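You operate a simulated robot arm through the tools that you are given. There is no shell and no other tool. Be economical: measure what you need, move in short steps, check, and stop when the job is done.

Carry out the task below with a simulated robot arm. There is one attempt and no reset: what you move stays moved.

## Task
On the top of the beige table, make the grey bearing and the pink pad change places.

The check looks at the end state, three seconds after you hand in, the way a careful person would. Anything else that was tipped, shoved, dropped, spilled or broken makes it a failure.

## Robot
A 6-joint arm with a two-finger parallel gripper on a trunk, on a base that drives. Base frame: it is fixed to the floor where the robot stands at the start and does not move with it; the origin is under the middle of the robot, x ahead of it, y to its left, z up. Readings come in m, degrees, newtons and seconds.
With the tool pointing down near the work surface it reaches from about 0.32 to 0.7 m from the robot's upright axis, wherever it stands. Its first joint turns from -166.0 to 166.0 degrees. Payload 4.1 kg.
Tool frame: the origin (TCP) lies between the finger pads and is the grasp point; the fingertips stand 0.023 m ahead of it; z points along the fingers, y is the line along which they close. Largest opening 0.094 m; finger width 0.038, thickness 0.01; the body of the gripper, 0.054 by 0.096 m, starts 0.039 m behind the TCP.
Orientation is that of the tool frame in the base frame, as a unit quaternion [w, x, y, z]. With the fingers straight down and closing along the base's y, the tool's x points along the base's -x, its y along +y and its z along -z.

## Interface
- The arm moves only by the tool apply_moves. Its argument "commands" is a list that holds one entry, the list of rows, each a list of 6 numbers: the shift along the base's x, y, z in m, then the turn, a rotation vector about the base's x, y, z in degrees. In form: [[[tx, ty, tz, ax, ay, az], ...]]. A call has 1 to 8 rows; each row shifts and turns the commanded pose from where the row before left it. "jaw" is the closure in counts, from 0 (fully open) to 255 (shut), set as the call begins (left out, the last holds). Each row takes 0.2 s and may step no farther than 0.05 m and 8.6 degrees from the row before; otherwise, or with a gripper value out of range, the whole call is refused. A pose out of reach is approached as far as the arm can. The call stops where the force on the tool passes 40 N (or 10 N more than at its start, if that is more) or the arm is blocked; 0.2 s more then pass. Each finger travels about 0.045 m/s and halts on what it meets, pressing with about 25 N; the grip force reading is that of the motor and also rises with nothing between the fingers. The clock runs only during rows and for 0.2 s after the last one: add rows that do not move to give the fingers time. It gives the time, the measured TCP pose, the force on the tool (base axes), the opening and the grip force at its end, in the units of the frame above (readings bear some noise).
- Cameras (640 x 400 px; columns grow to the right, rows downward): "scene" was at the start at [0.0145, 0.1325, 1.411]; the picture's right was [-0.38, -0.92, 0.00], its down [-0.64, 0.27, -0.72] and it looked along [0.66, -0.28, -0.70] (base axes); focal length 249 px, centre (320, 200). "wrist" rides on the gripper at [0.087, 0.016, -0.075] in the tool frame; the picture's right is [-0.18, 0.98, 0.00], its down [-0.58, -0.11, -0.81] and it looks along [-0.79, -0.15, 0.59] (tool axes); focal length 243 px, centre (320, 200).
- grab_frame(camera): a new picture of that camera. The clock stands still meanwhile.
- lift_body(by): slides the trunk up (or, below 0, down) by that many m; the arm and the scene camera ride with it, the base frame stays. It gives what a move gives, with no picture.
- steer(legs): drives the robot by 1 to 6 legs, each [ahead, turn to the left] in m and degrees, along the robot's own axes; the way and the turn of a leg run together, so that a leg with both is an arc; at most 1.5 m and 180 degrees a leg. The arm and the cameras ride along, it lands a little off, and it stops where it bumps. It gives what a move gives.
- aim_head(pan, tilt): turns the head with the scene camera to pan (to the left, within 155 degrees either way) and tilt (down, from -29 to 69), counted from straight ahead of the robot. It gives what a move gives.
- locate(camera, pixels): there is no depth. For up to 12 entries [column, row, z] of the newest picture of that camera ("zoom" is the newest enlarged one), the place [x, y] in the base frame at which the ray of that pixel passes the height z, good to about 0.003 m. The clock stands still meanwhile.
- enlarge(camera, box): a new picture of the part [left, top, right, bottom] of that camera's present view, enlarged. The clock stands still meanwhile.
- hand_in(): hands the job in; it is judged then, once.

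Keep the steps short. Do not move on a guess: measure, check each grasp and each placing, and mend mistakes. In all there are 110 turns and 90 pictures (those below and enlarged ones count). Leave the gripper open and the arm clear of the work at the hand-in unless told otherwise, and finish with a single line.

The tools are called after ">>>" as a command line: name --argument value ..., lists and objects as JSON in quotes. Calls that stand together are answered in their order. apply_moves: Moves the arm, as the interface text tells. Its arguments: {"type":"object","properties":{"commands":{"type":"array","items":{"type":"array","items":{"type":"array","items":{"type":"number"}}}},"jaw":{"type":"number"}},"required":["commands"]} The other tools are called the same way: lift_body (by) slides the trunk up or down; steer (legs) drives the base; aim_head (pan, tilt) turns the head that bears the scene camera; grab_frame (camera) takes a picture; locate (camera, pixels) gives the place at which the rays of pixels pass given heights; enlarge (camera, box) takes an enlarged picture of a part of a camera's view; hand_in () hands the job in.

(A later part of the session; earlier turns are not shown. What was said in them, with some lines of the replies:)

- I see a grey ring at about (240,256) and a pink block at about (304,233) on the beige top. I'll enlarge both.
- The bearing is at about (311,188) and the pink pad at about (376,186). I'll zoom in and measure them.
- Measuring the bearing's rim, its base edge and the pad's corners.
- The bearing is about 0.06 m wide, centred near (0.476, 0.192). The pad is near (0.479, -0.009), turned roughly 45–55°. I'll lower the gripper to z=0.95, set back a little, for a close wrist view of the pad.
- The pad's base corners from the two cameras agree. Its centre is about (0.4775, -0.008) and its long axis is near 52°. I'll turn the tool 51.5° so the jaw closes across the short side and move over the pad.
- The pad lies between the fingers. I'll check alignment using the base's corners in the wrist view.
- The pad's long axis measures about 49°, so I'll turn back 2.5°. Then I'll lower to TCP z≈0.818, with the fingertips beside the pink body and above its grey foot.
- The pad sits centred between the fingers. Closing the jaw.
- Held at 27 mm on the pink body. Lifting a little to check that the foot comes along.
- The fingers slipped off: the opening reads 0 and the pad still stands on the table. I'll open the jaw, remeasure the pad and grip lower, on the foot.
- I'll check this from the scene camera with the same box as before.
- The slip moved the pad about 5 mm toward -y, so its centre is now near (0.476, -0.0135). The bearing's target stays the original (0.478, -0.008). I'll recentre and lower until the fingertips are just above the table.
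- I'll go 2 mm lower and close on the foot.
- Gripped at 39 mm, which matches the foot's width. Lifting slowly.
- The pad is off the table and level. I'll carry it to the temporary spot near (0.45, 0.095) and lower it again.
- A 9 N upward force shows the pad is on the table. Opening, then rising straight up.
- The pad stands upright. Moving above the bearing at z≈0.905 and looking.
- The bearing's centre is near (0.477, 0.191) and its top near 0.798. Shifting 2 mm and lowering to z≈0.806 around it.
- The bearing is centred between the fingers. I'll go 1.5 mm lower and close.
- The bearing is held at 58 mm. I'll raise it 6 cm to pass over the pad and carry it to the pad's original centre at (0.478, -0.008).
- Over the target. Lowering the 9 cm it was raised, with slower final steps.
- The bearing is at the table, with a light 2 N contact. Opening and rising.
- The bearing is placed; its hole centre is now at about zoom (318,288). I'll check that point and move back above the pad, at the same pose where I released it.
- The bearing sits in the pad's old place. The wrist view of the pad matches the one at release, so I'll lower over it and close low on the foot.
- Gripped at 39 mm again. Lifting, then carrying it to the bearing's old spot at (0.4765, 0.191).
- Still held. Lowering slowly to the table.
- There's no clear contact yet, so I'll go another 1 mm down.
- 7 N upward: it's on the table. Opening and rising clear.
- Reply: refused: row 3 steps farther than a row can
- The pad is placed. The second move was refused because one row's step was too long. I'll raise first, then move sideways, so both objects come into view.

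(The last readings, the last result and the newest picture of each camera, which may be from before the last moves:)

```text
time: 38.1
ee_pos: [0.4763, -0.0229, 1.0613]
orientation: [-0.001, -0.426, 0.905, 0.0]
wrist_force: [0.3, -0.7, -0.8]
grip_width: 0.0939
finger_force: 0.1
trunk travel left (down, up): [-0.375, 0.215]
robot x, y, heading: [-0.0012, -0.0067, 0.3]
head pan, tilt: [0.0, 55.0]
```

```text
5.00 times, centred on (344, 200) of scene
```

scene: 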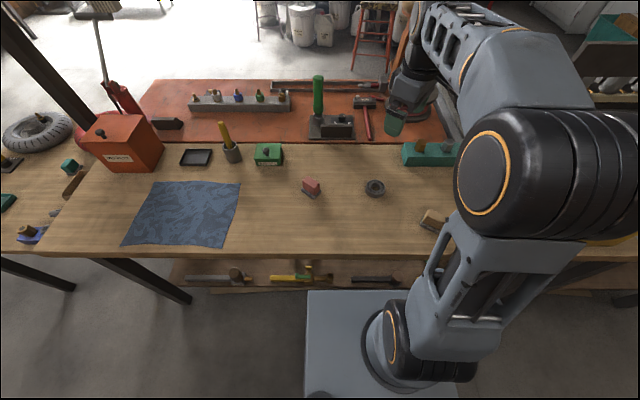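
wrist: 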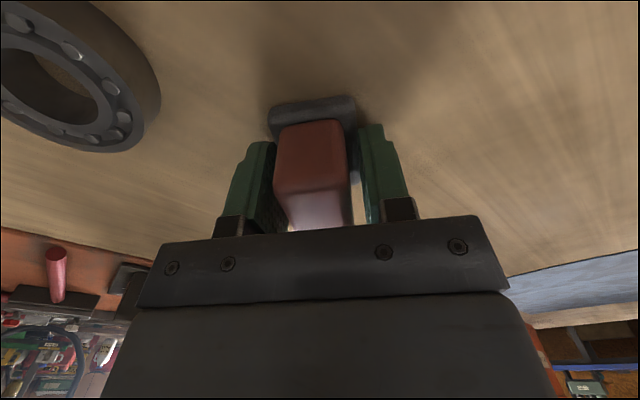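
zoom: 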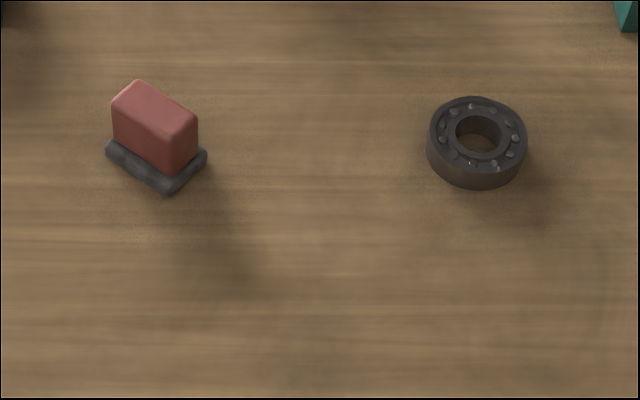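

The two have swapped places to within a few millimetres. In zoom columns, the pad is at 156 where the bearing was at 154, and the bearing is at 477 where the pad was at 479. Nothing else has moved, the gripper is open and the arm is clear, so I'm handing in.

>>> hand_in

```text
The job is handed in.
```

The grey bearing and the pink pad have changed places on the beige table, each within a few millimetres of the other's old spot, with nothing else moved and the arm clear with the gripper open.
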